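You operate a simulated robot arm through the tools that you are given. There is no shell and no other tool. Be economical: measure what you need, move in short steps, check, and stop when the job is done.

The job below is to be done with a simulated robot arm. You get a single attempt, and the scene is never put back.

## Task
Spin the bolt from the red box in the bend tester.
Fine: blue knob to its green end and back to the start; bolt back in the box, lid shut.

The check looks at the end state, three seconds after you hand in, the way a careful person would. Anything else that was tipped, shoved, dropped, spilled or broken makes it a failure. A push-on lid holds only when it is set on centred and level and pressed home; a screw cap is set on level and turned clockwise until tight.

## Robot
A 6-joint arm with a two-finger parallel gripper, fixed in place. Base frame: the origin is at the foot of the arm, x ahead of it, y to its left, z up; the work surface is at about z = 0.009. Lengths are in m, angles in rad, forces in N, time in s.
With the tool pointing down near the work surface it reaches from about 0.12 to 0.5 m from the base axis. Its first joint turns from -1.257 to 1.257 rad. Payload 0.65 kg.
Tool frame: the origin (TCP) lies between the finger pads and is the grasp point; the fingertips stand 0.025 m ahead of it; z points along the fingers, y is the line along which they close. The gripper opens to 0.076 m. The fingers are 0.018 m wide and 0.01 m thick; the gripper's body (0.036 by 0.078 m) begins 0.045 m behind the TCP.
Orientation is told as [roll, pitch, yaw] about the base's x, y, z axes, in that order, counted from this pose: with the fingers straight down and closing along the base's y, the tool's x points along the base's -x, its y along +y and its z along -z.

## Interface
- The arm moves only by the tool nudge_tool. Its argument "moves" is a list of rows, each an object (a shift or turn left out is 0, a gripper value left out holds the last) with "grip": the opening, from 0 (shut) to 1 (fully open); "slide": the shift along the tool's x, y, z in units of 30 mm (1.0 is 30 mm), a list of three; "rot": the turn, a rotation vector about the tool's x, y, z in units of 5 degrees (1.0 is 5 degrees), a list of three. In form: [{"grip": grip, "slide": [x, y, z], "rot": [rx, ry, rz]}, ...]. A call has 1 to 12 rows; each row shifts and turns the commanded pose from where the row before left it, along the tool's axes as they then stand. A call with a number of a shift or a turn outside -1 to 1 is refused whole. Rows are played at 5 a second. More than 0.05 m and 0.15 rad between two rows, or a gripper value outside its range, and nothing of the call is played. A pose out of reach is approached as far as the arm can. The call stops where the force on the tool passes 40 N (or 10 N more than at its start, if that is more) or the arm is blocked; 0.2 s more then pass. The fingers move at their own pace (about 0.108 m/s each) and stop on an object; they squeeze with about 45 N. The grip force told is the motor's: it shows also when the fingers shut on nothing. Time passes only in rows, and 0.2 s behind the last, so rows that do not move let the fingers close. The reply holds the time, the measured pose of the TCP, the force on the tool along the base axes, the opening and the grip force, in the units named above and with some noise, and new pictures: "views" is both (left out), scene, wrist or none.
- Cameras (640 x 400 px; columns grow to the right, rows downward): "scene" is fixed at [0.049, 0.2678, 0.404]; the picture's right is [-0.79, -0.61, 0.00], its down [-0.39, 0.50, -0.77] and it looks along [0.47, -0.61, -0.63] (base axes); focal length 214 px, centre (320, 200). "wrist" rides on the gripper at [0.058, 0.011, -0.081] in the tool frame; the picture's right is [-0.18, 0.98, 0.00], its down [-0.75, -0.14, -0.64] and it looks along [-0.63, -0.12, 0.77] (tool axes); focal length 243 px, centre (320, 200). There is no depth. A picture from a camera that has moved, and an enlarged one, comes with that camera's place and axes in the base frame and with its lens. The place of the scene camera against the robot may be out by one fixed shift of up to 0.012 m in any direction.
- zoom(camera, box): a new picture of the part [left, top, right, bottom] of that camera's present view, enlarged. It takes no simulated time.
- job_done(): hands the job in; it is judged then, once.

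Go step by step. Nothing tells you positions but the pictures and the camera data: compare them with the known pose of the tool, close in by small moves and look again before you grip or let go. The budget is 120 turns and 170 pictures, counting those below and the enlarged ones. Unless the task says otherwise, let go and move clear before handing in, and close with one line.

The tools are called after "Emit:" as a command line: name --argument value ..., lists and objects as JSON in quotes. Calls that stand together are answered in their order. nudge_tool: Moves the arm, as the interface text tells. Its arguments: {"type":"object","properties":{"moves":{"type":"array","items":{"type":"object","properties":{"grip":{"type":"number"},"slide":{"type":"array","items":{"type":"number"}},"rot":{"type":"array","items":{"type":"number"}}}}},"views":{"type":"string","enum":["both","scene","wrist","none"]}},"required":["moves"]} The other tools are called the same way: zoom (camera, box) takes an enlarged picture of a part of a camera's view; job_done () hands the job in.

At the start:

```text
t: 0.0
eef_pos: [0.2391, 0.0161, 0.3444]
orientation: [0.002, -0.003, 0.002]
contact_force: [0.1, -0.5, 0.2]
finger_gap: 0.0761
finger_force: 0.0
```

scene: 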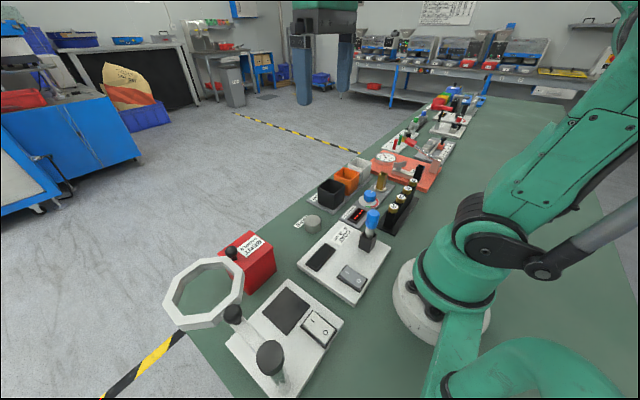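
wrist: 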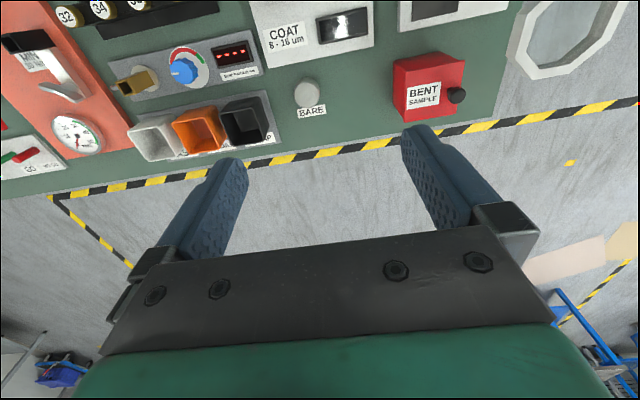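

I see a crowded bench: a red box labelled "BENT SAMPLE" and a blue knob device with a display. I'll zoom in to read things.

Emit:
zoom --camera "wrist" --box '[100, 0, 360, 163]'

Emit:
zoom --camera "wrist" --box '[360, 0, 640, 175]'

Emit:
zoom --camera "scene" --box '[280, 130, 480, 255]'

Emit:
zoom --camera "scene" --box '[150, 200, 400, 400]'

```text
2.45 times, centred on (230, 82) of wrist
camera zoom: at [0.1805, 0.0285, 0.4246], right [0.18, 0.98, 0.0], down [0.75, -0.14, 0.64], along [0.63, -0.12, -0.77], focal length 595 px, centre (541, 491)
```

zoom: 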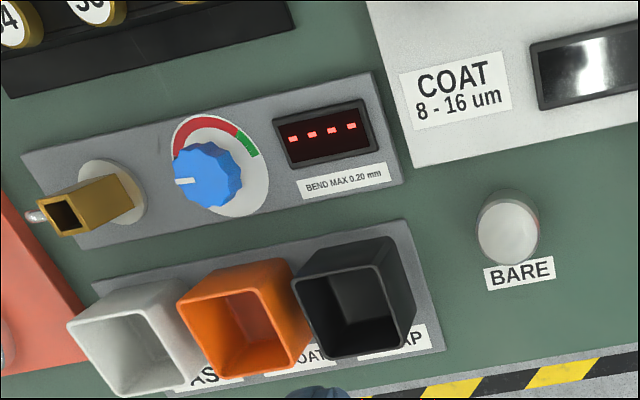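

```text
2.29 times, centred on (500, 88) of wrist
camera zoom: at [0.1805, 0.0285, 0.4246], right [0.18, 0.98, 0.0], down [0.75, -0.14, 0.64], along [0.63, -0.12, -0.77], focal length 555 px, centre (-91, 457)
```

zoom: 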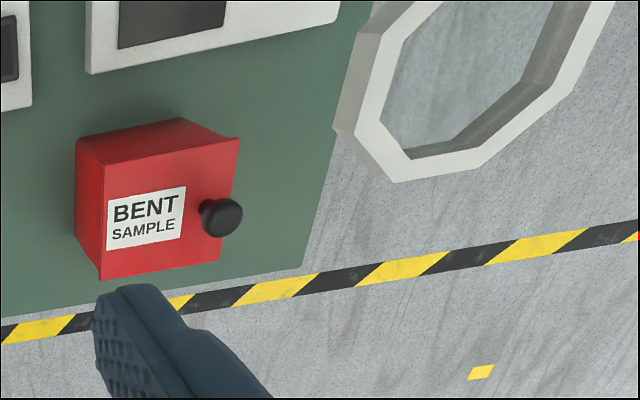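

```text
3.20 times, centred on (380, 192) of scene
camera zoom: at [0.049, 0.2678, 0.404], right [-0.79, -0.61, 0.0], down [-0.39, 0.5, -0.77], along [0.47, -0.61, -0.63], focal length 686 px, centre (128, 224)
```

zoom: 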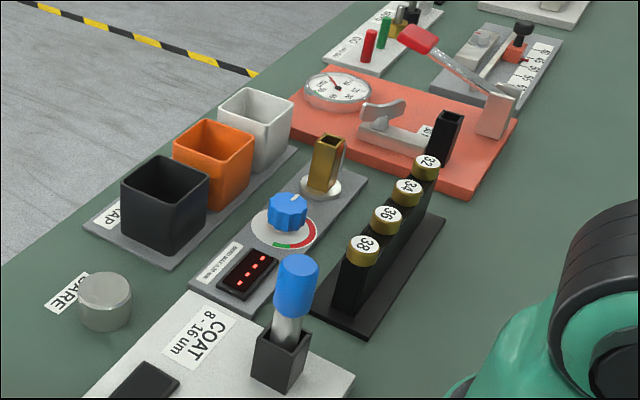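

```text
2.00 times, centred on (275, 300) of scene
camera zoom: at [0.049, 0.2678, 0.404], right [-0.79, -0.61, 0.0], down [-0.39, 0.5, -0.77], along [0.47, -0.61, -0.63], focal length 429 px, centre (410, 0)
```

zoom: 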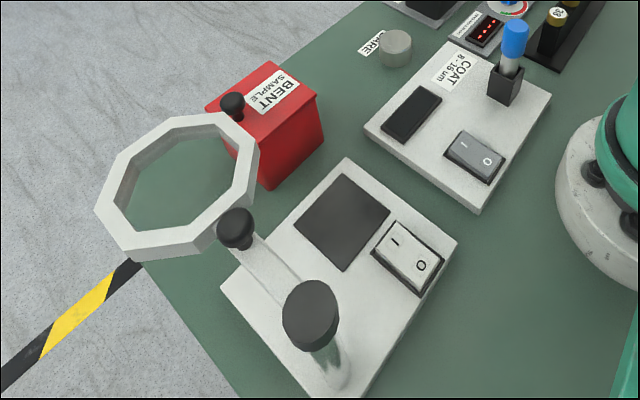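

The bend tester is the grey plate with the gold square socket, blue dial and display. The red box (lid knob on +y edge) is at about (0.32, 0.20). I'll move closer to the box to look.

Emit:
nudge_tool --moves '[{"slide": [0.1, 0.95, 0.6]}, {"slide": [0.1, 0.95, 0.6]}, {"slide": [0.1, 0.95, 0.6]}, {"slide": [0.1, 0.95, 0.6]}, {"slide": [0.1, 0.95, 0.6]}, {"slide": [0.1, 0.95, 0.6]}, {}]'

```text
t: 1.6
eef_pos: [0.2181, 0.1877, 0.2353]
orientation: [0.002, -0.001, 0.001]
contact_force: [0.8, 0.7, 0.8]
finger_gap: 0.0764
finger_force: 0.1
camera wrist: at [0.161, 0.2004, 0.3156], right [0.18, 0.98, 0.0], down [0.75, -0.14, 0.64], along [0.63, -0.12, -0.77], focal length 243 px, centre (320, 200)
```

scene: 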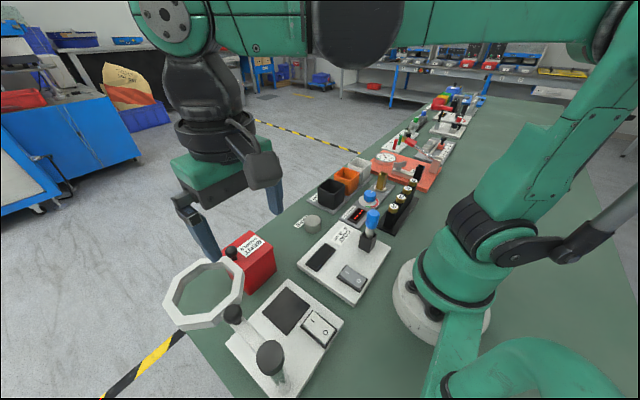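
wrist: 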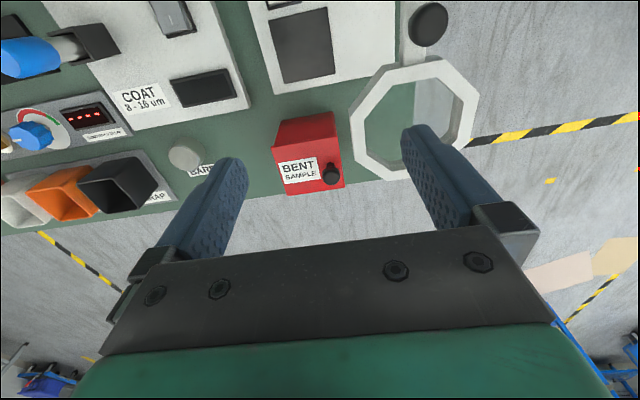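

The magnifier ring hangs at about (0.24, 0.25, 0.15), so I must avoid it. The box knob is near (0.309, 0.184, 0.094). Zooming on the box.

Emit:
zoom --camera "wrist" --box '[240, 90, 400, 200]'

Emit:
zoom --camera "scene" --box '[190, 210, 310, 310]'

```text
3.64 times, centred on (320, 145) of wrist
camera zoom: at [0.161, 0.2004, 0.3156], right [0.18, 0.98, 0.0], down [0.75, -0.14, 0.64], along [0.63, -0.12, -0.77], focal length 882 px, centre (320, 400)
```

zoom: 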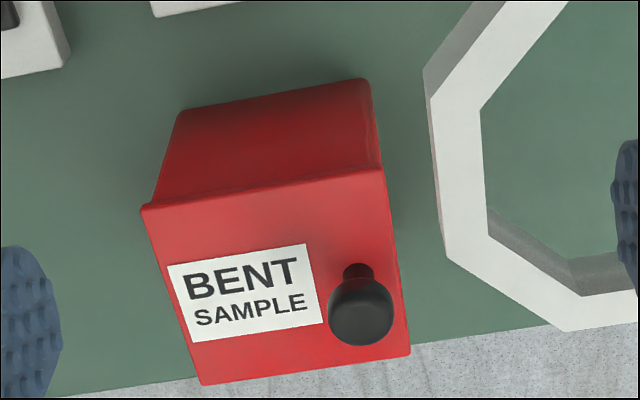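

```text
4.00 times, centred on (250, 260) of scene
camera zoom: at [0.049, 0.2678, 0.404], right [-0.79, -0.61, 0.0], down [-0.39, 0.5, -0.77], along [0.47, -0.61, -0.63], focal length 858 px, centre (600, -40)
```

zoom: 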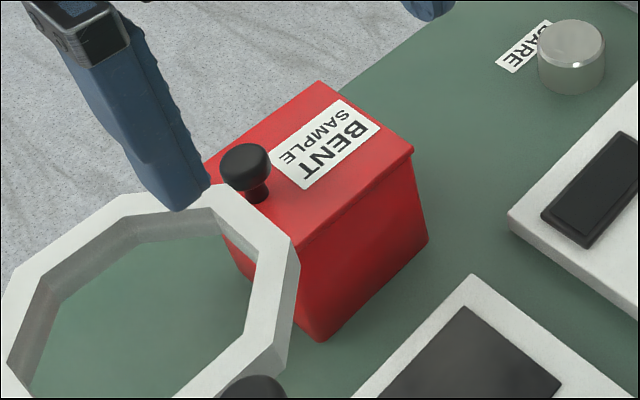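

The lid appears hinged on the −y side (y≈0.127), with its top at z≈0.08. I'll turn the gripper by 90° so the fingers close along x, which lets the knob pivot while I swing the lid.

Emit:
nudge_tool --moves '[{"slide": [-0.9, 0, 0]}, {"slide": [-1, 0, 0]}, {"slide": [-1, 0, 0]}, {"rot": [0, 0, -1]}, {"rot": [0, 0, -1]}, {"rot": [0, 0, -1]}, {"rot": [0, 0, -1]}, {"rot": [0, 0, -1]}, {"rot": [0, 0, -1]}, {"rot": [0, 0, -1]}, {"rot": [0, 0, -1]}, {"rot": [0, 0, -1]}]' --views "none"

Emit:
nudge_tool --moves '[{"rot": [0, 0, -1]}, {"rot": [0, 0, -1]}, {"rot": [0, 0, -1]}, {"rot": [0, 0, -1]}, {"rot": [0, 0, -1]}, {"rot": [0, 0, -1]}, {"rot": [0, 0, -1]}, {"rot": [0, 0, -1]}, {"rot": [0, 0, -1]}, {}]'

```text
t: 4.2
eef_pos: [0.3086, 0.1866, 0.2359]
orientation: [0.002, -0.003, 0.788]
contact_force: [-0.3, 0.3, 0.1]
finger_gap: 0.076
finger_force: 0.0
```

```text
t: 6.4
eef_pos: [0.3081, 0.1871, 0.2355]
orientation: [-0.002, -0.002, 1.574]
contact_force: [-0.2, 0.2, 0.4]
finger_gap: 0.076
finger_force: 0.1
camera wrist: at [0.2973, 0.1313, 0.3171], right [-0.98, 0.18, 0.0], down [0.14, 0.75, 0.65], along [0.12, 0.63, -0.76], focal length 243 px, centre (320, 200)
```

scene: 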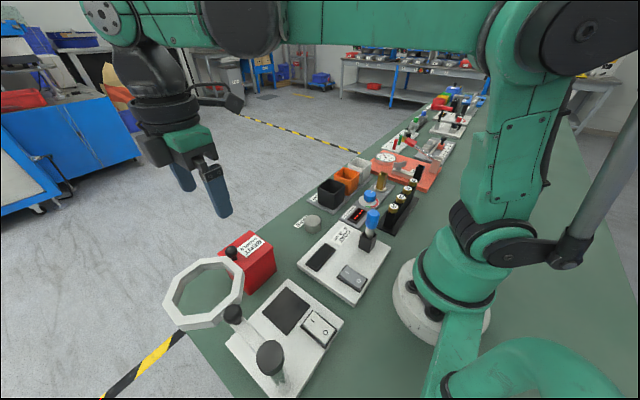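
wrist: 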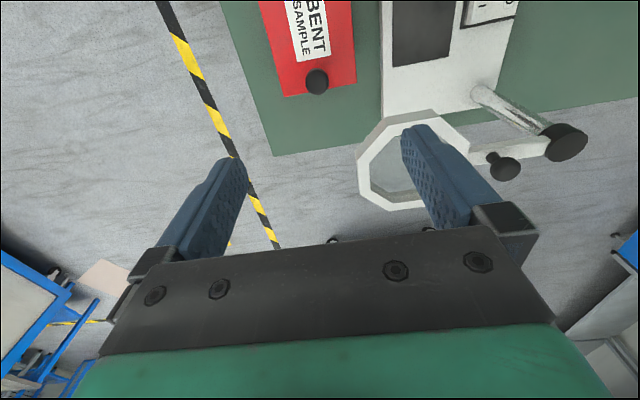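

Knob confirmed at about (0.310, 0.185). Descending with partly closed fingers.

Emit:
nudge_tool --moves '[{"grip": 0.55, "slide": [0.06, -0.06, 0.9]}, {"slide": [0, 0, 0.9]}, {"slide": [0, 0, 0.9]}, {"slide": [0, 0, 0.9]}, {"slide": [0, 0, 0.3]}, {}]'

Emit:
zoom --camera "scene" --box '[160, 180, 320, 300]'

```text
t: 7.8
eef_pos: [0.3112, 0.1851, 0.1196]
orientation: [-0.003, 0.0, 1.572]
contact_force: [-0.1, -0.5, 0.1]
finger_gap: 0.0419
finger_force: 0.0
camera wrist: at [0.3, 0.1278, 0.1998], right [-0.98, 0.18, 0.0], down [0.14, 0.75, 0.65], along [0.12, 0.63, -0.76], focal length 243 px, centre (320, 200)
```

scene: 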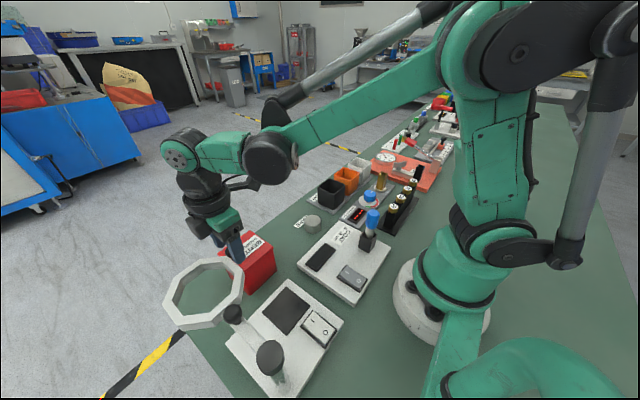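
wrist: 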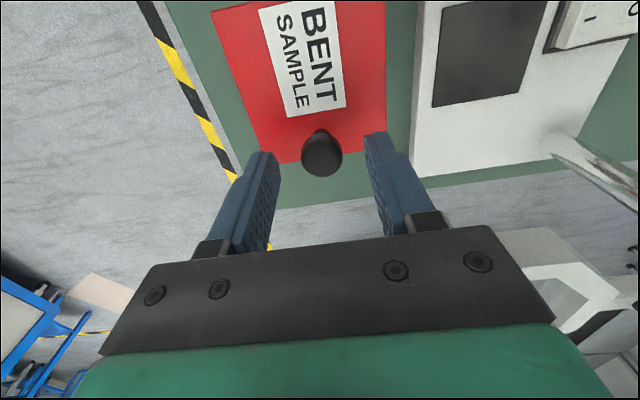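

```text
3.33 times, centred on (240, 240) of scene
camera zoom: at [0.049, 0.2678, 0.404], right [-0.79, -0.61, 0.0], down [-0.39, 0.5, -0.77], along [0.47, -0.61, -0.63], focal length 715 px, centre (587, 67)
```

zoom: 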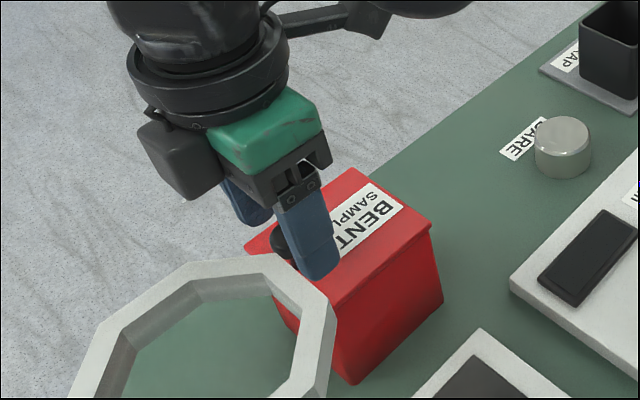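

Aligned. Lower 8 mm and close on the knob.

Emit:
nudge_tool --moves '[{"slide": [0, 0, 0.27]}, {"grip": 0}, {"grip": 0}, {"grip": 0}]'

```text
t: 8.8
eef_pos: [0.3109, 0.1845, 0.1118]
orientation: [0.001, -0.001, 1.572]
contact_force: [-6.5, 0.8, 0.1]
finger_gap: 0.0196
finger_force: 36.9
camera wrist: at [0.2992, 0.1277, 0.1917], right [-0.98, 0.18, 0.0], down [0.14, 0.75, 0.65], along [0.12, 0.63, -0.76], focal length 243 px, centre (320, 200)
```

scene: 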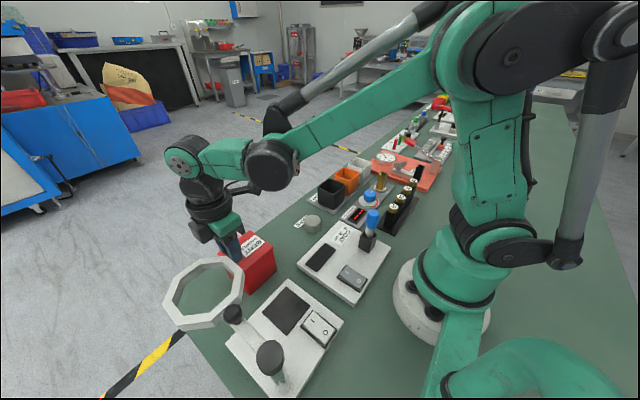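
wrist: 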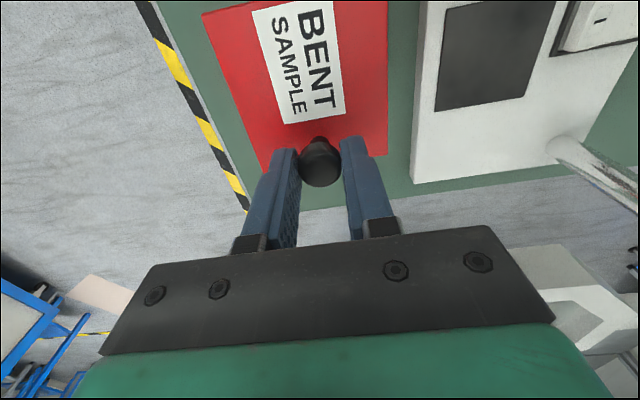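

Gripped (gap 19.6 mm). Try the first 10° of the lid swing about the −y edge.

Emit:
nudge_tool --moves '[{"slide": [0, 0.03, 0]}, {"slide": [0.107, 0, -0.173], "rot": [0, -1, 0]}, {"slide": [0.107, 0, -0.173], "rot": [0, -1, 0]}, {}]'

Emit:
zoom --camera "scene" --box '[160, 180, 320, 300]'

```text
t: 9.8
eef_pos: [0.3109, 0.1771, 0.1213]
orientation: [-0.002, -0.178, 1.573]
contact_force: [15.4, 6.8, -30.5]
finger_gap: 0.0197
finger_force: 36.7
camera wrist: at [0.2989, 0.1085, 0.1908], right [-0.98, 0.18, 0.03], down [0.14, 0.63, 0.77], along [0.12, 0.76, -0.64], focal length 243 px, centre (320, 200)
```

scene: 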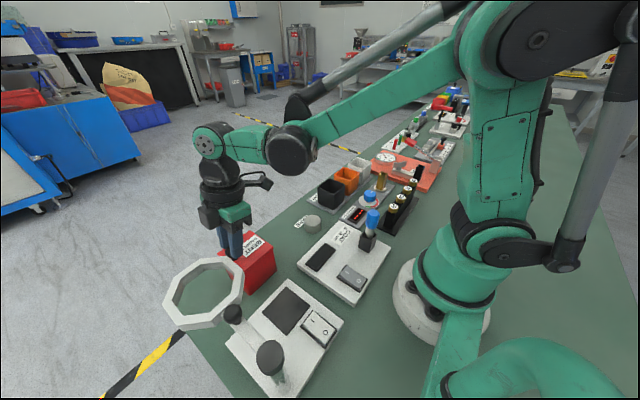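
wrist: 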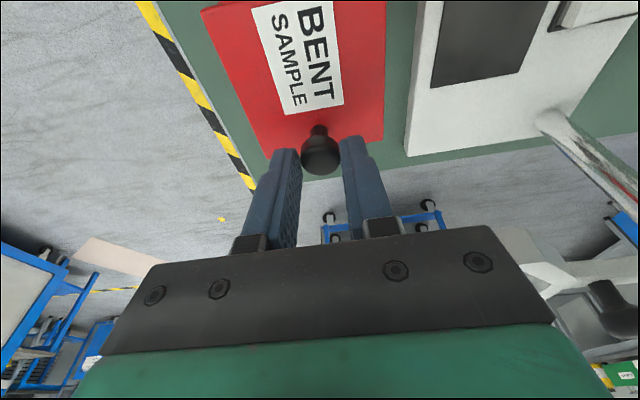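

```text
3.33 times, centred on (240, 240) of scene
camera zoom: at [0.0491, 0.2678, 0.4039], right [-0.79, -0.61, 0.0], down [-0.39, 0.5, -0.77], along [0.47, -0.61, -0.63], focal length 715 px, centre (587, 67)
```

zoom: 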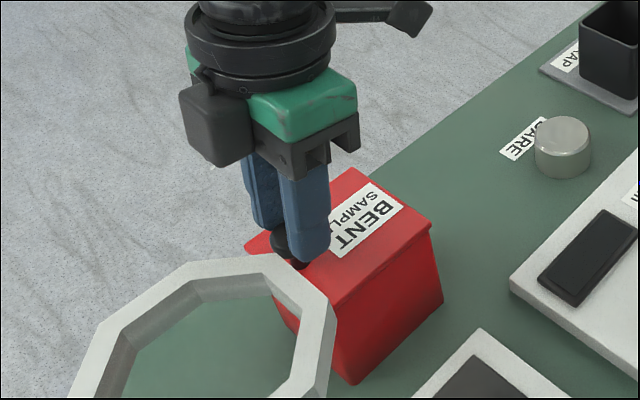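

Emit:
zoom --camera "wrist" --box '[190, 0, 430, 200]'

Emit:
zoom --camera "scene" --box '[210, 220, 280, 300]'

```text
2.00 times, centred on (310, 100) of wrist
camera zoom: at [0.2989, 0.1085, 0.1908], right [-0.98, 0.18, 0.03], down [0.14, 0.63, 0.77], along [0.12, 0.76, -0.64], focal length 485 px, centre (340, 400)
```

zoom: 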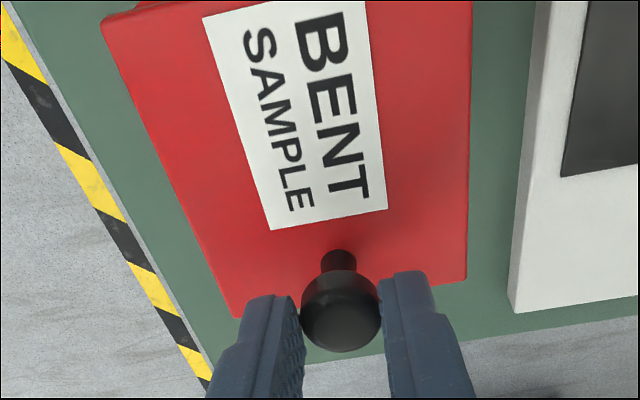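

```text
5.00 times, centred on (245, 260) of scene
camera zoom: at [0.0491, 0.2678, 0.4039], right [-0.79, -0.61, 0.0], down [-0.39, 0.5, -0.77], along [0.47, -0.61, -0.63], focal length 1072 px, centre (695, -100)
```

zoom: 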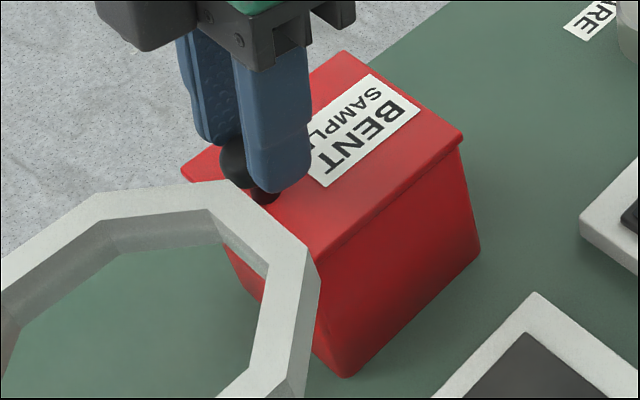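

The lid didn't move: the fingers slipped up the knob at about 30 N. I'll back off, regrip lower and test gently which way the lid gives.

Emit:
nudge_tool --moves '[{"grip": 0.5}, {"rot": [0, 1, 0]}, {"rot": [0, 1, 0]}, {"slide": [-0.25, -0.02, 0.2]}, {"slide": [0, 0, 0.18]}, {}]'

Emit:
zoom --camera "wrist" --box '[240, 90, 400, 200]'

```text
t: 11.2
eef_pos: [0.3095, 0.1862, 0.1094]
orientation: [-0.002, -0.002, 1.573]
contact_force: [-0.5, 0.4, 0.2]
finger_gap: 0.0377
finger_force: 0.1
camera wrist: at [0.2993, 0.1289, 0.1895], right [-0.98, 0.18, 0.0], down [0.14, 0.75, 0.65], along [0.12, 0.63, -0.76], focal length 243 px, centre (320, 200)
```

scene: 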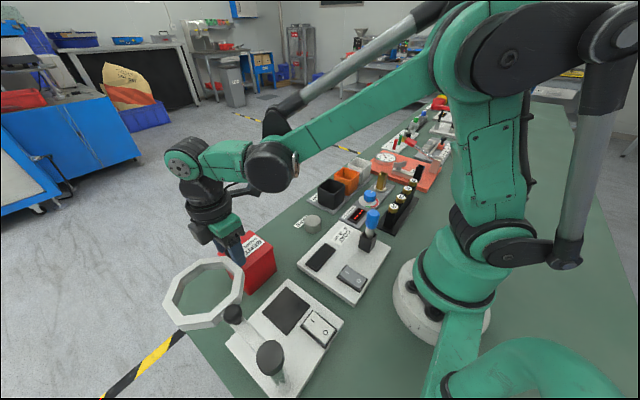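
wrist: 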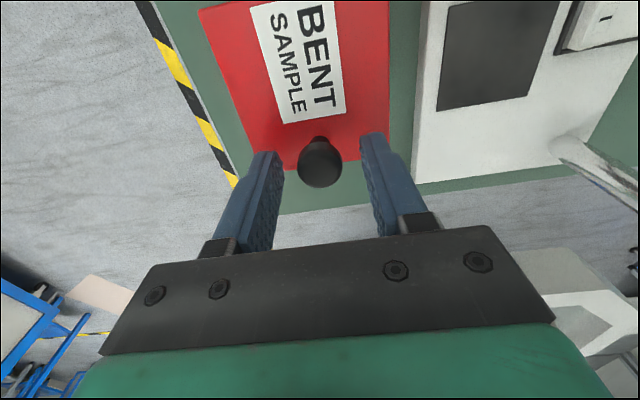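

```text
3.64 times, centred on (320, 145) of wrist
camera zoom: at [0.2993, 0.1289, 0.1895], right [-0.98, 0.18, 0.0], down [0.14, 0.75, 0.65], along [0.12, 0.63, -0.76], focal length 882 px, centre (320, 400)
```

zoom: 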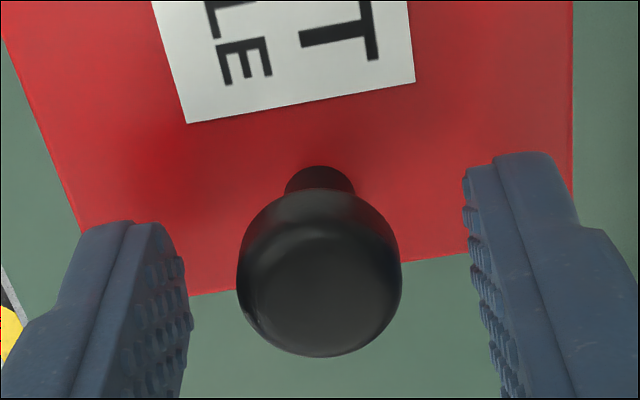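

Emit:
nudge_tool --moves '[{"slide": [0, 0, 0.08]}, {}]' --views "none"

```text
t: 11.8
eef_pos: [0.3098, 0.1876, 0.1069]
orientation: [0.0, -0.002, 1.572]
contact_force: [0.2, -0.4, 0.3]
finger_gap: 0.038
finger_force: 0.1
```

Emit:
nudge_tool --moves '[{"slide": [0.03, 0, 0.1]}, {}]' --views "none"

```text
t: 12.4
eef_pos: [0.3092, 0.1865, 0.1041]
orientation: [-0.003, 0.0, 1.574]
contact_force: [0.8, -0.2, -0.6]
finger_gap: 0.0378
finger_force: 0.0
```

Emit:
nudge_tool --moves '[{"grip": 0}, {"grip": 0}, {"grip": 0}, {"slide": [0, 0, -0.1]}, {}]' --views "none"

```text
t: 13.7
eef_pos: [0.3099, 0.1855, 0.1081]
orientation: [-0.004, -0.003, 1.57]
contact_force: [1.4, -0.3, -8.5]
finger_gap: 0.0197
finger_force: 37.7
stopped in row 5: the force on the tool passed its limit (the readings are from after the stop); the commanded pose is now the measured one
```

Emit:
zoom --camera "scene" --box '[200, 215, 290, 305]'

Emit:
zoom --camera "wrist" --box '[190, 0, 430, 200]'

```text
4.44 times, centred on (245, 260) of scene
camera zoom: at [0.049, 0.2678, 0.4039], right [-0.79, -0.61, 0.0], down [-0.39, 0.5, -0.77], along [0.47, -0.61, -0.63], focal length 953 px, centre (653, -67)
```

zoom: 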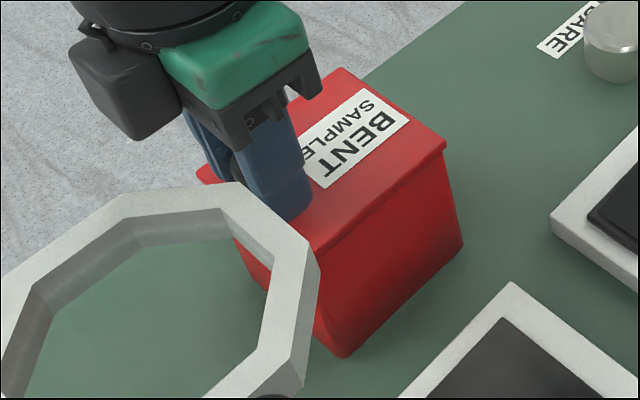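

```text
2.00 times, centred on (310, 100) of wrist
camera zoom: at [0.2987, 0.1288, 0.1875], right [-0.98, 0.18, 0.0], down [0.14, 0.75, 0.65], along [0.12, 0.63, -0.76], focal length 485 px, centre (340, 400)
```

zoom: 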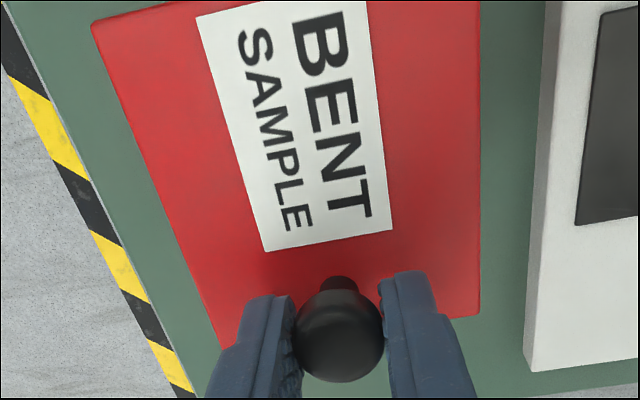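

The hold may have broken (force dropped, tool up 4 mm). Lift a little more and check.

Emit:
nudge_tool --moves '[{"slide": [0.03, 0, -0.1]}, {"slide": [0.03, 0, -0.1]}, {}]'

Emit:
zoom --camera "scene" --box '[200, 215, 290, 305]'

```text
t: 14.5
eef_pos: [0.3103, 0.1843, 0.1128]
orientation: [-0.002, -0.004, 1.572]
contact_force: [-10.0, 13.0, -31.0]
finger_gap: 0.0197
finger_force: 37.1
camera wrist: at [0.2989, 0.1275, 0.1929], right [-0.98, 0.18, 0.0], down [0.14, 0.75, 0.65], along [0.12, 0.64, -0.76], focal length 243 px, centre (320, 200)
```

scene: 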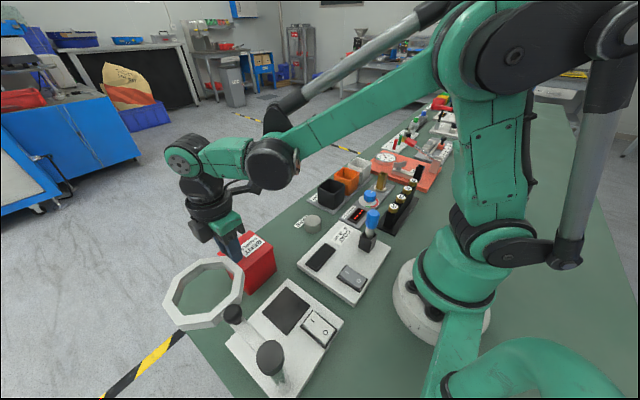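
wrist: 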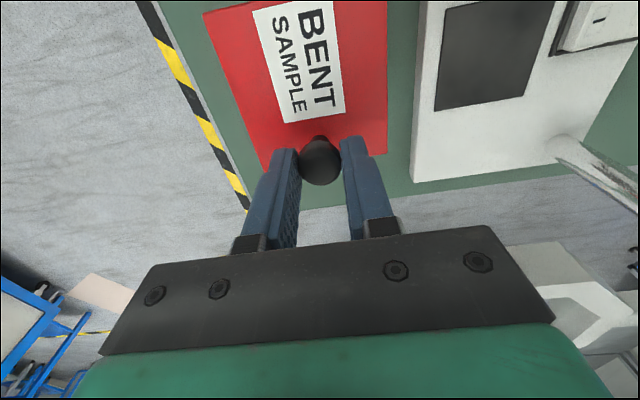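

```text
4.44 times, centred on (245, 260) of scene
camera zoom: at [0.0491, 0.2678, 0.4039], right [-0.79, -0.61, 0.0], down [-0.39, 0.5, -0.77], along [0.47, -0.61, -0.63], focal length 953 px, centre (653, -67)
```

zoom: 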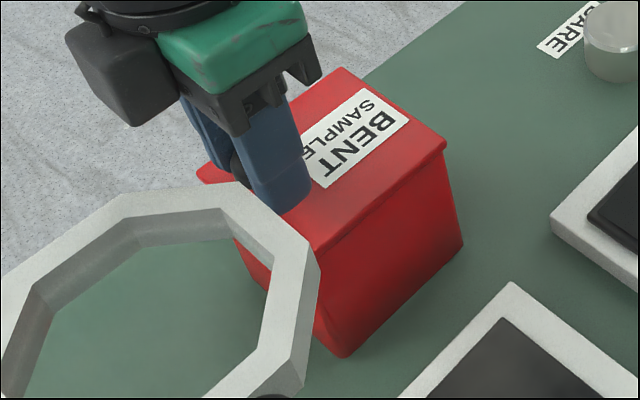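

Vertical pull only slips. Test sideways: regrip low and nudge toward +y a few mm (perhaps a sliding lid).

Emit:
nudge_tool --moves '[{"grip": 0.4}, {"slide": [-0.05, 0, 0.25]}, {"grip": 0}, {"grip": 0}, {"grip": 0}, {"slide": [-0.1, 0, 0]}, {"slide": [-0.1, 0, 0]}, {}]' --views "wrist"

```text
t: 16.3
eef_pos: [0.3095, 0.1916, 0.1042]
orientation: [-0.001, -0.002, 1.573]
contact_force: [-29.5, 0.5, 20.1]
finger_gap: 0.0196
finger_force: 36.7
camera wrist: at [0.299, 0.1345, 0.1854], right [-0.98, 0.18, 0.0], down [0.14, 0.75, 0.64], along [0.12, 0.63, -0.76], focal length 243 px, centre (320, 200)
```

wrist: 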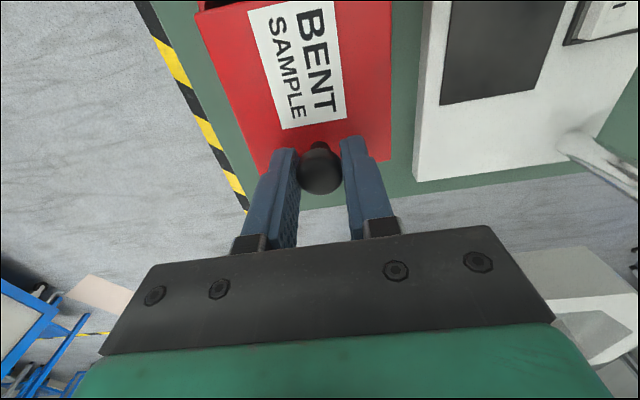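

The lid slides toward +y (a dark opening shows at its −y edge). Confirm closely.

Emit:
zoom --camera "wrist" --box '[180, 0, 420, 150]'

Emit:
zoom --camera "scene" --box '[190, 205, 300, 305]'

```text
2.67 times, centred on (300, 75) of wrist
camera zoom: at [0.299, 0.1345, 0.1854], right [-0.98, 0.18, 0.0], down [0.14, 0.75, 0.64], along [0.12, 0.63, -0.76], focal length 647 px, centre (373, 533)
```

zoom: 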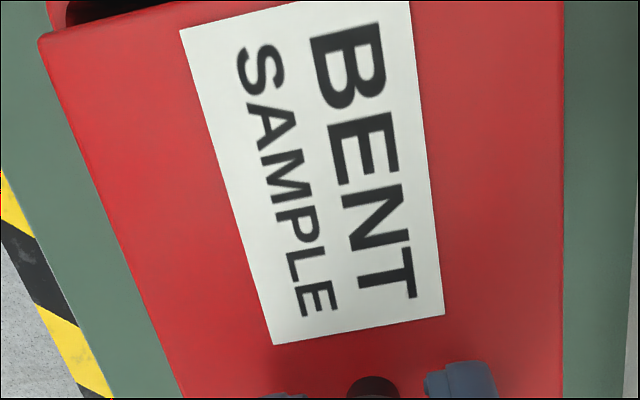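

```text
4.00 times, centred on (245, 255) of scene
camera zoom: at [0.049, 0.2678, 0.404], right [-0.79, -0.61, 0.0], down [-0.39, 0.5, -0.77], along [0.47, -0.61, -0.63], focal length 858 px, centre (620, -20)
```

zoom: 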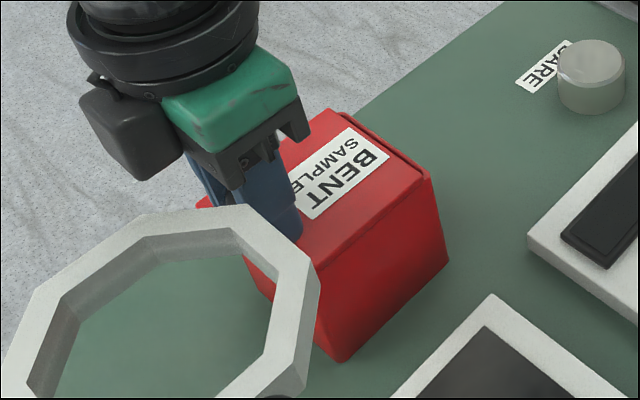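

It's a sliding lid opening toward +y. The gripper body would hit the magnifier ring if I kept this grip, so I'll release and push the knob with closed fingers, the tool tilted away from the ring.

Emit:
nudge_tool --moves '[{"grip": 0.5}, {"slide": [0, 0, -0.65]}, {"slide": [0, 0, -0.65]}, {"slide": [0.6, -0.13, 0]}, {"slide": [0.5, -0.13, 0], "grip": 0}, {"rot": [-1, 0, 0]}, {"rot": [-1, 0, 0]}, {"rot": [-1, 0, 0]}, {"rot": [-1, 0, 0]}, {}]'

```text
t: 18.5
eef_pos: [0.317, 0.157, 0.1444]
orientation: [0.346, -0.001, 1.57]
contact_force: [0.8, 0.2, -0.4]
finger_gap: 0.0
finger_force: 23.3
camera wrist: at [0.335, 0.1007, 0.2236], right [-0.92, 0.18, 0.33], down [0.35, 0.75, 0.56], along [-0.15, 0.63, -0.76], focal length 243 px, centre (320, 200)
```

scene: 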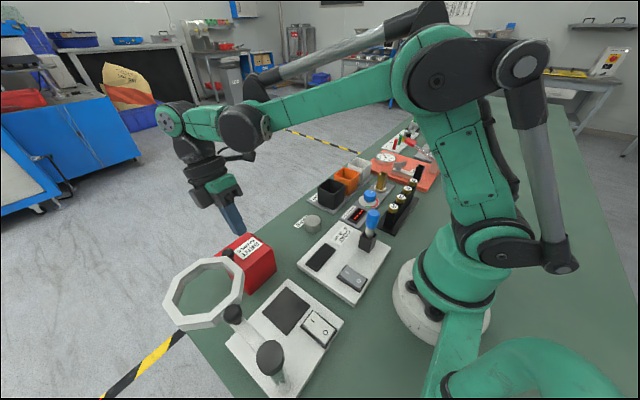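
wrist: 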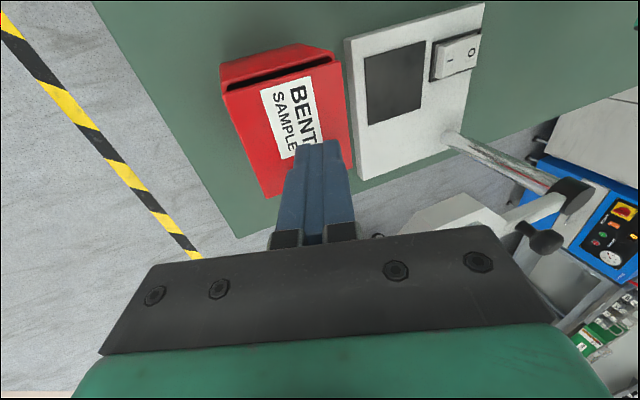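

Descend behind the knob and push +y.

Emit:
nudge_tool --moves '[{"slide": [0, -0.19, 0.53]}, {"slide": [0, -0.19, 0.53]}, {}, {"slide": [-0.4, 0, 0]}, {"slide": [-0.4, 0, 0]}, {"slide": [-0.4, 0, 0]}, {"slide": [-0.4, 0, 0]}, {}]'

Emit:
zoom --camera "scene" --box '[160, 190, 300, 310]'

```text
t: 20.3
eef_pos: [0.3184, 0.2056, 0.1136]
orientation: [0.346, -0.001, 1.57]
contact_force: [-0.7, 0.1, 0.0]
finger_gap: 0.0
finger_force: 23.5
camera wrist: at [0.336, 0.1497, 0.1912], right [-0.93, 0.18, 0.33], down [0.35, 0.75, 0.56], along [-0.15, 0.63, -0.76], focal length 243 px, centre (320, 200)
```

scene: 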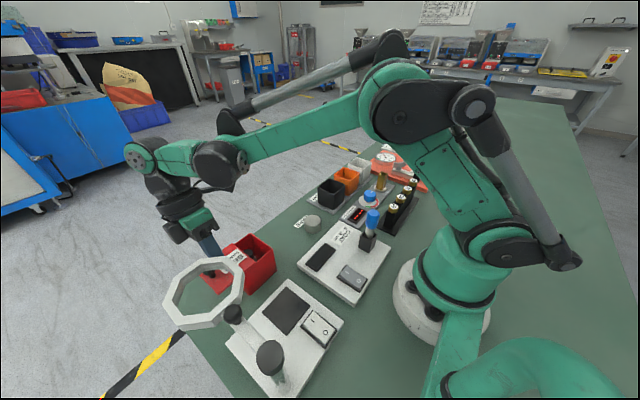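
wrist: 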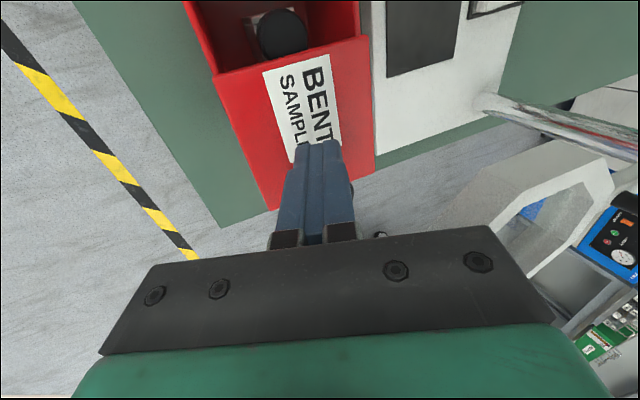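

```text
3.33 times, centred on (230, 250) of scene
camera zoom: at [0.049, 0.2678, 0.404], right [-0.79, -0.61, 0.0], down [-0.39, 0.5, -0.77], along [0.47, -0.61, -0.63], focal length 715 px, centre (620, 33)
```

zoom: 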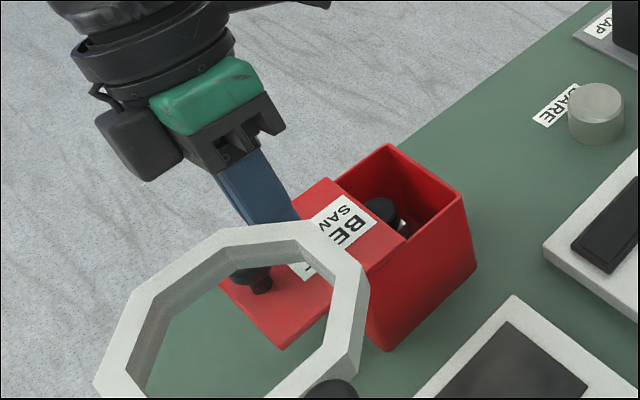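

The lid is open about 40 mm and the bolt stands in the box, black head up. Push a bit further for finger clearance.

Emit:
nudge_tool --moves '[{"slide": [-0.25, 0, 0]}, {"slide": [-0.25, 0, 0]}, {"slide": [-0.2, 0, 0]}, {}]'

Emit:
zoom --camera "scene" --box '[160, 190, 300, 310]'

```text
t: 21.3
eef_pos: [0.3171, 0.2276, 0.1113]
orientation: [0.344, -0.003, 1.572]
contact_force: [0.6, -0.4, 0.2]
finger_gap: 0.0
finger_force: 23.5
camera wrist: at [0.3354, 0.1714, 0.1907], right [-0.93, 0.18, 0.33], down [0.35, 0.75, 0.56], along [-0.15, 0.63, -0.76], focal length 243 px, centre (320, 200)
```

scene: 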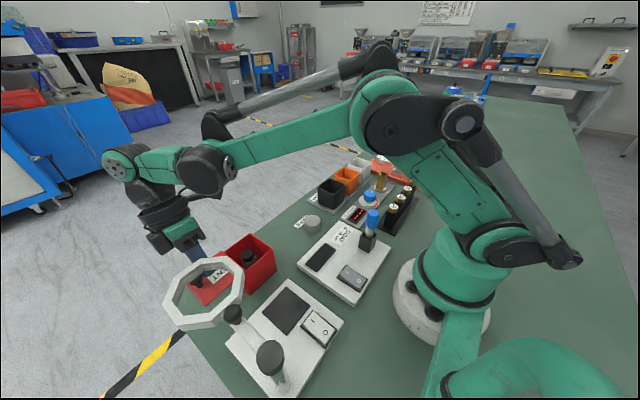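
wrist: 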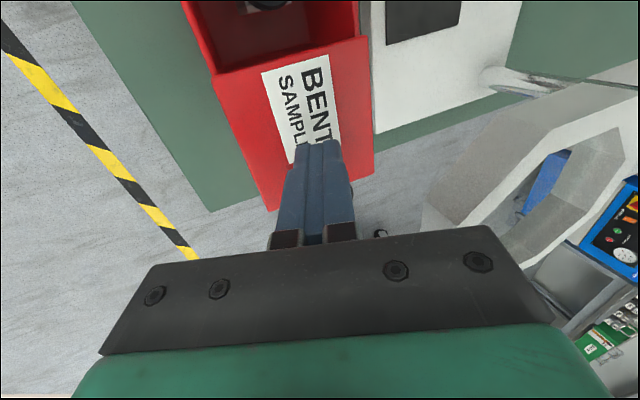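

```text
3.33 times, centred on (230, 250) of scene
camera zoom: at [0.049, 0.2678, 0.404], right [-0.79, -0.61, 0.0], down [-0.39, 0.5, -0.77], along [0.47, -0.61, -0.63], focal length 715 px, centre (620, 33)
```

zoom: 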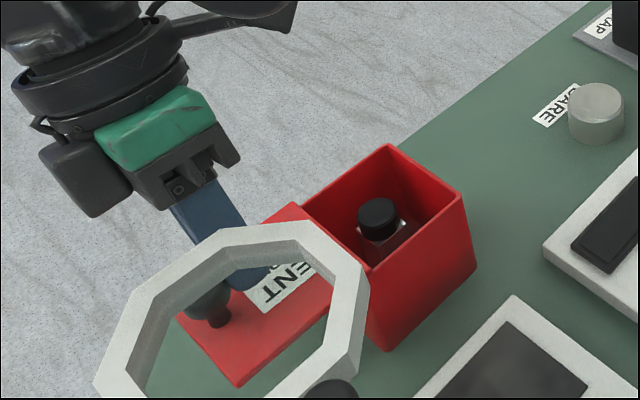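

Lid is open. Back off, lift, untilt and look into the box from above.

Emit:
nudge_tool --moves '[{"slide": [0.4, 0, 0]}, {"slide": [0, 0, -0.9]}, {"slide": [0, 0, -0.9]}, {"slide": [0, 0, -0.9]}, {"slide": [0.5, 0, 0], "rot": [1, 0, 0]}, {"slide": [0, 0, 0], "rot": [1, 0, 0]}, {"slide": [0, 0, 0], "rot": [1, 0, 0]}, {"rot": [1, 0, 0], "grip": 1}, {"slide": [0, 0.8, 0]}, {"slide": [0, 0.4, 0]}, {}]'

Emit:
zoom --camera "wrist" --box '[220, 0, 420, 125]'

Emit:
zoom --camera "scene" --box '[180, 210, 300, 310]'

```text
t: 23.7
eef_pos: [0.3087, 0.2008, 0.187]
orientation: [-0.005, -0.001, 1.57]
contact_force: [0.0, -0.2, -0.4]
finger_gap: 0.0759
finger_force: 0.0
camera wrist: at [0.2978, 0.144, 0.2678], right [-0.98, 0.18, 0.0], down [0.14, 0.75, 0.65], along [0.12, 0.63, -0.76], focal length 243 px, centre (320, 200)
```

scene: 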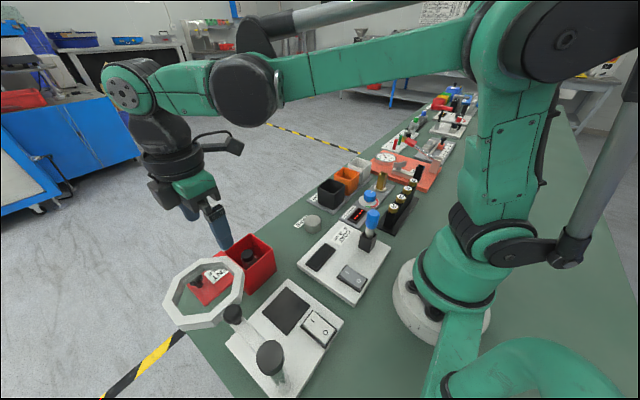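
wrist: 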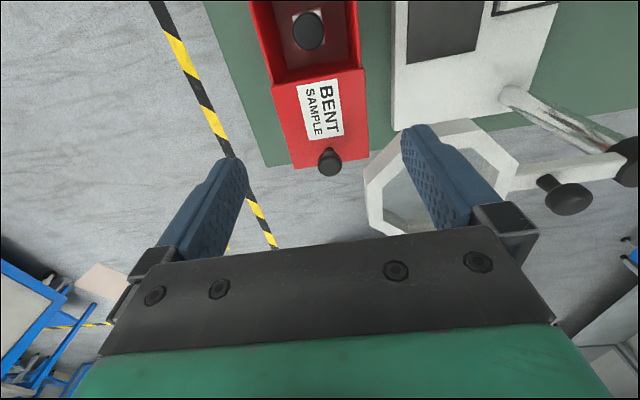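

```text
3.20 times, centred on (320, 62) of wrist
camera zoom: at [0.2978, 0.144, 0.2678], right [-0.98, 0.18, 0.0], down [0.14, 0.75, 0.65], along [0.12, 0.63, -0.76], focal length 776 px, centre (320, 640)
```

zoom: 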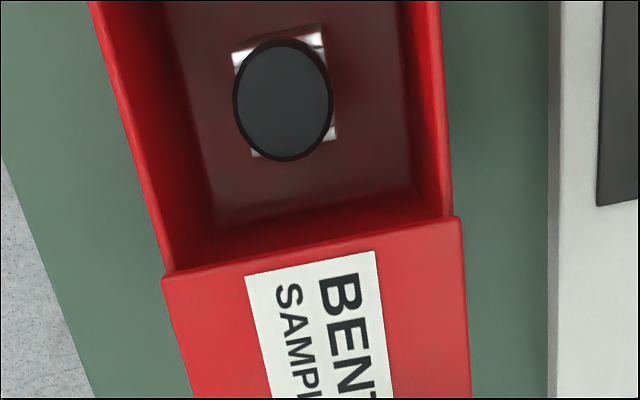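

```text
4.00 times, centred on (240, 260) of scene
camera zoom: at [0.049, 0.2678, 0.404], right [-0.79, -0.61, 0.0], down [-0.39, 0.5, -0.77], along [0.47, -0.61, -0.63], focal length 858 px, centre (640, -40)
```

zoom: 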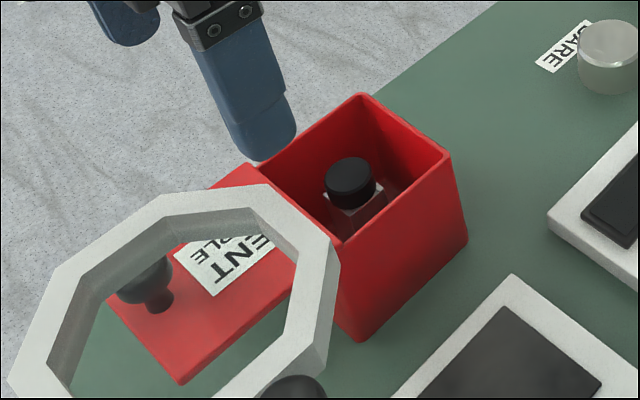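

Bolt: square silver shaft with a round black cap (~21 mm), top at about (0.3095, 0.161, 0.064). I'll go above it with the fingers at 32 mm.

Emit:
nudge_tool --moves '[{"grip": 0.42, "slide": [0.67, -0.03, 0]}, {"slide": [0.67, 0, 0]}, {"slide": [0, 0, 0.9]}, {"slide": [0, 0, 0.9]}, {"slide": [0, 0, 0.4]}, {}]'

Emit:
zoom --camera "wrist" --box '[220, 60, 420, 210]'

Emit:
zoom --camera "scene" --box '[190, 200, 310, 300]'

```text
t: 25.1
eef_pos: [0.31, 0.1613, 0.1223]
orientation: [-0.004, -0.001, 1.57]
contact_force: [0.1, 0.3, 0.0]
finger_gap: 0.0321
finger_force: 0.0
camera wrist: at [0.2992, 0.1039, 0.2027], right [-0.98, 0.18, 0.0], down [0.14, 0.75, 0.65], along [0.12, 0.63, -0.76], focal length 243 px, centre (320, 200)
```

scene: 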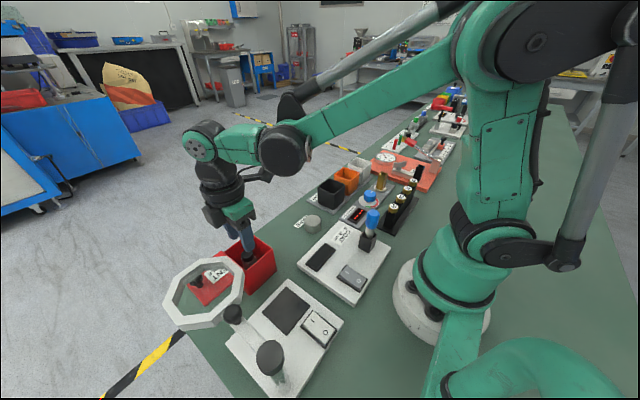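
wrist: 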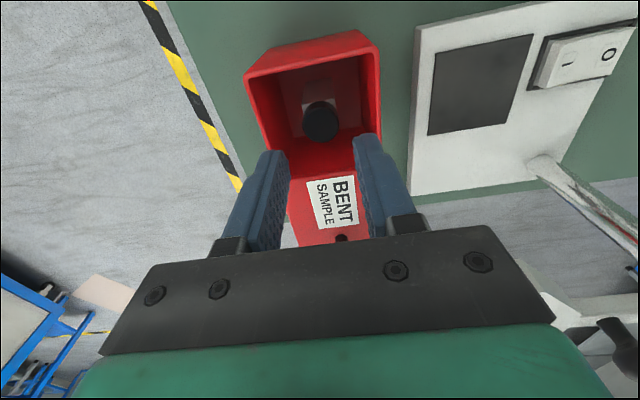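

```text
2.67 times, centred on (320, 135) of wrist
camera zoom: at [0.2992, 0.1039, 0.2027], right [-0.98, 0.18, 0.0], down [0.14, 0.75, 0.65], along [0.12, 0.63, -0.76], focal length 647 px, centre (320, 373)
```

zoom: 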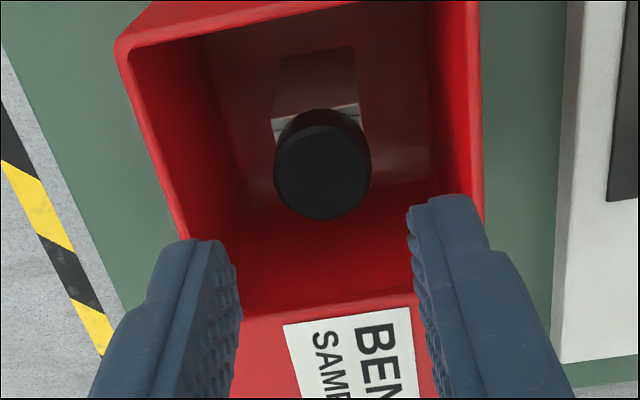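

```text
4.00 times, centred on (250, 250) of scene
camera zoom: at [0.049, 0.2678, 0.404], right [-0.79, -0.61, 0.0], down [-0.39, 0.5, -0.77], along [0.47, -0.61, -0.63], focal length 858 px, centre (600, 0)
```

zoom: 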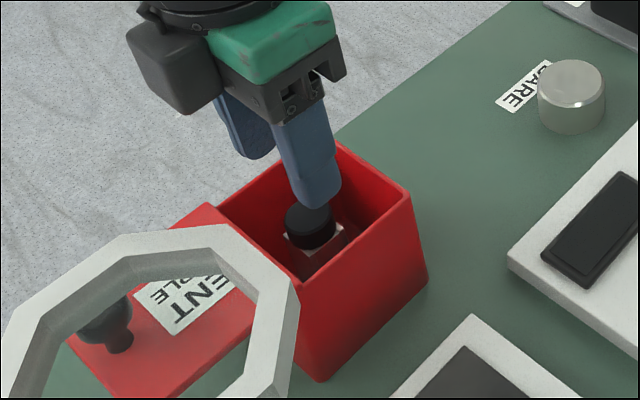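

Aligned. Descend so the tips reach z≈0.048 and grip.

Emit:
nudge_tool --moves '[{"slide": [0.01, 0, 0.8]}, {"slide": [0.01, 0.01, 0.8]}, {}, {"grip": 0}, {"grip": 0}, {"grip": 0}]'

Emit:
zoom --camera "wrist" --box '[220, 60, 420, 210]'

```text
t: 26.5
eef_pos: [0.3091, 0.1603, 0.0759]
orientation: [-0.006, -0.002, 1.571]
contact_force: [15.7, 1.9, -5.7]
finger_gap: 0.0209
finger_force: 37.7
camera wrist: at [0.2983, 0.1035, 0.1539], right [-0.98, 0.18, -0.01], down [0.14, 0.75, 0.65], along [0.12, 0.63, -0.76], focal length 243 px, centre (320, 200)
```

scene: 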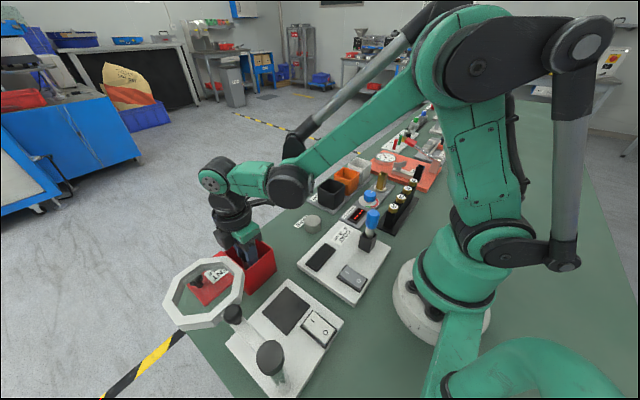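
wrist: 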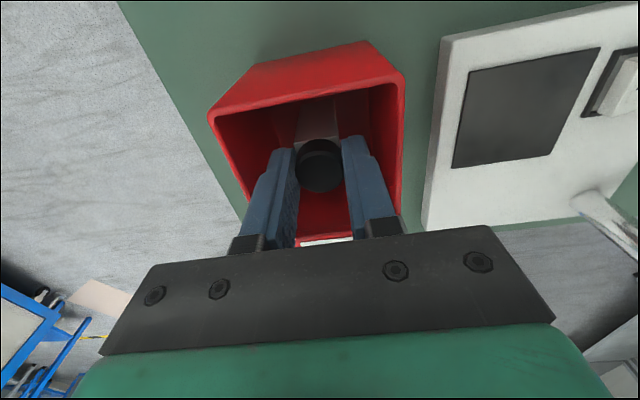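

```text
2.67 times, centred on (320, 135) of wrist
camera zoom: at [0.2983, 0.1035, 0.1539], right [-0.98, 0.18, -0.01], down [0.14, 0.75, 0.65], along [0.12, 0.63, -0.76], focal length 647 px, centre (320, 373)
```

zoom: 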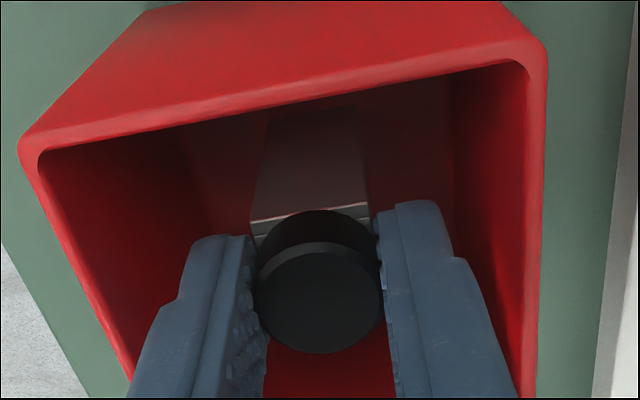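

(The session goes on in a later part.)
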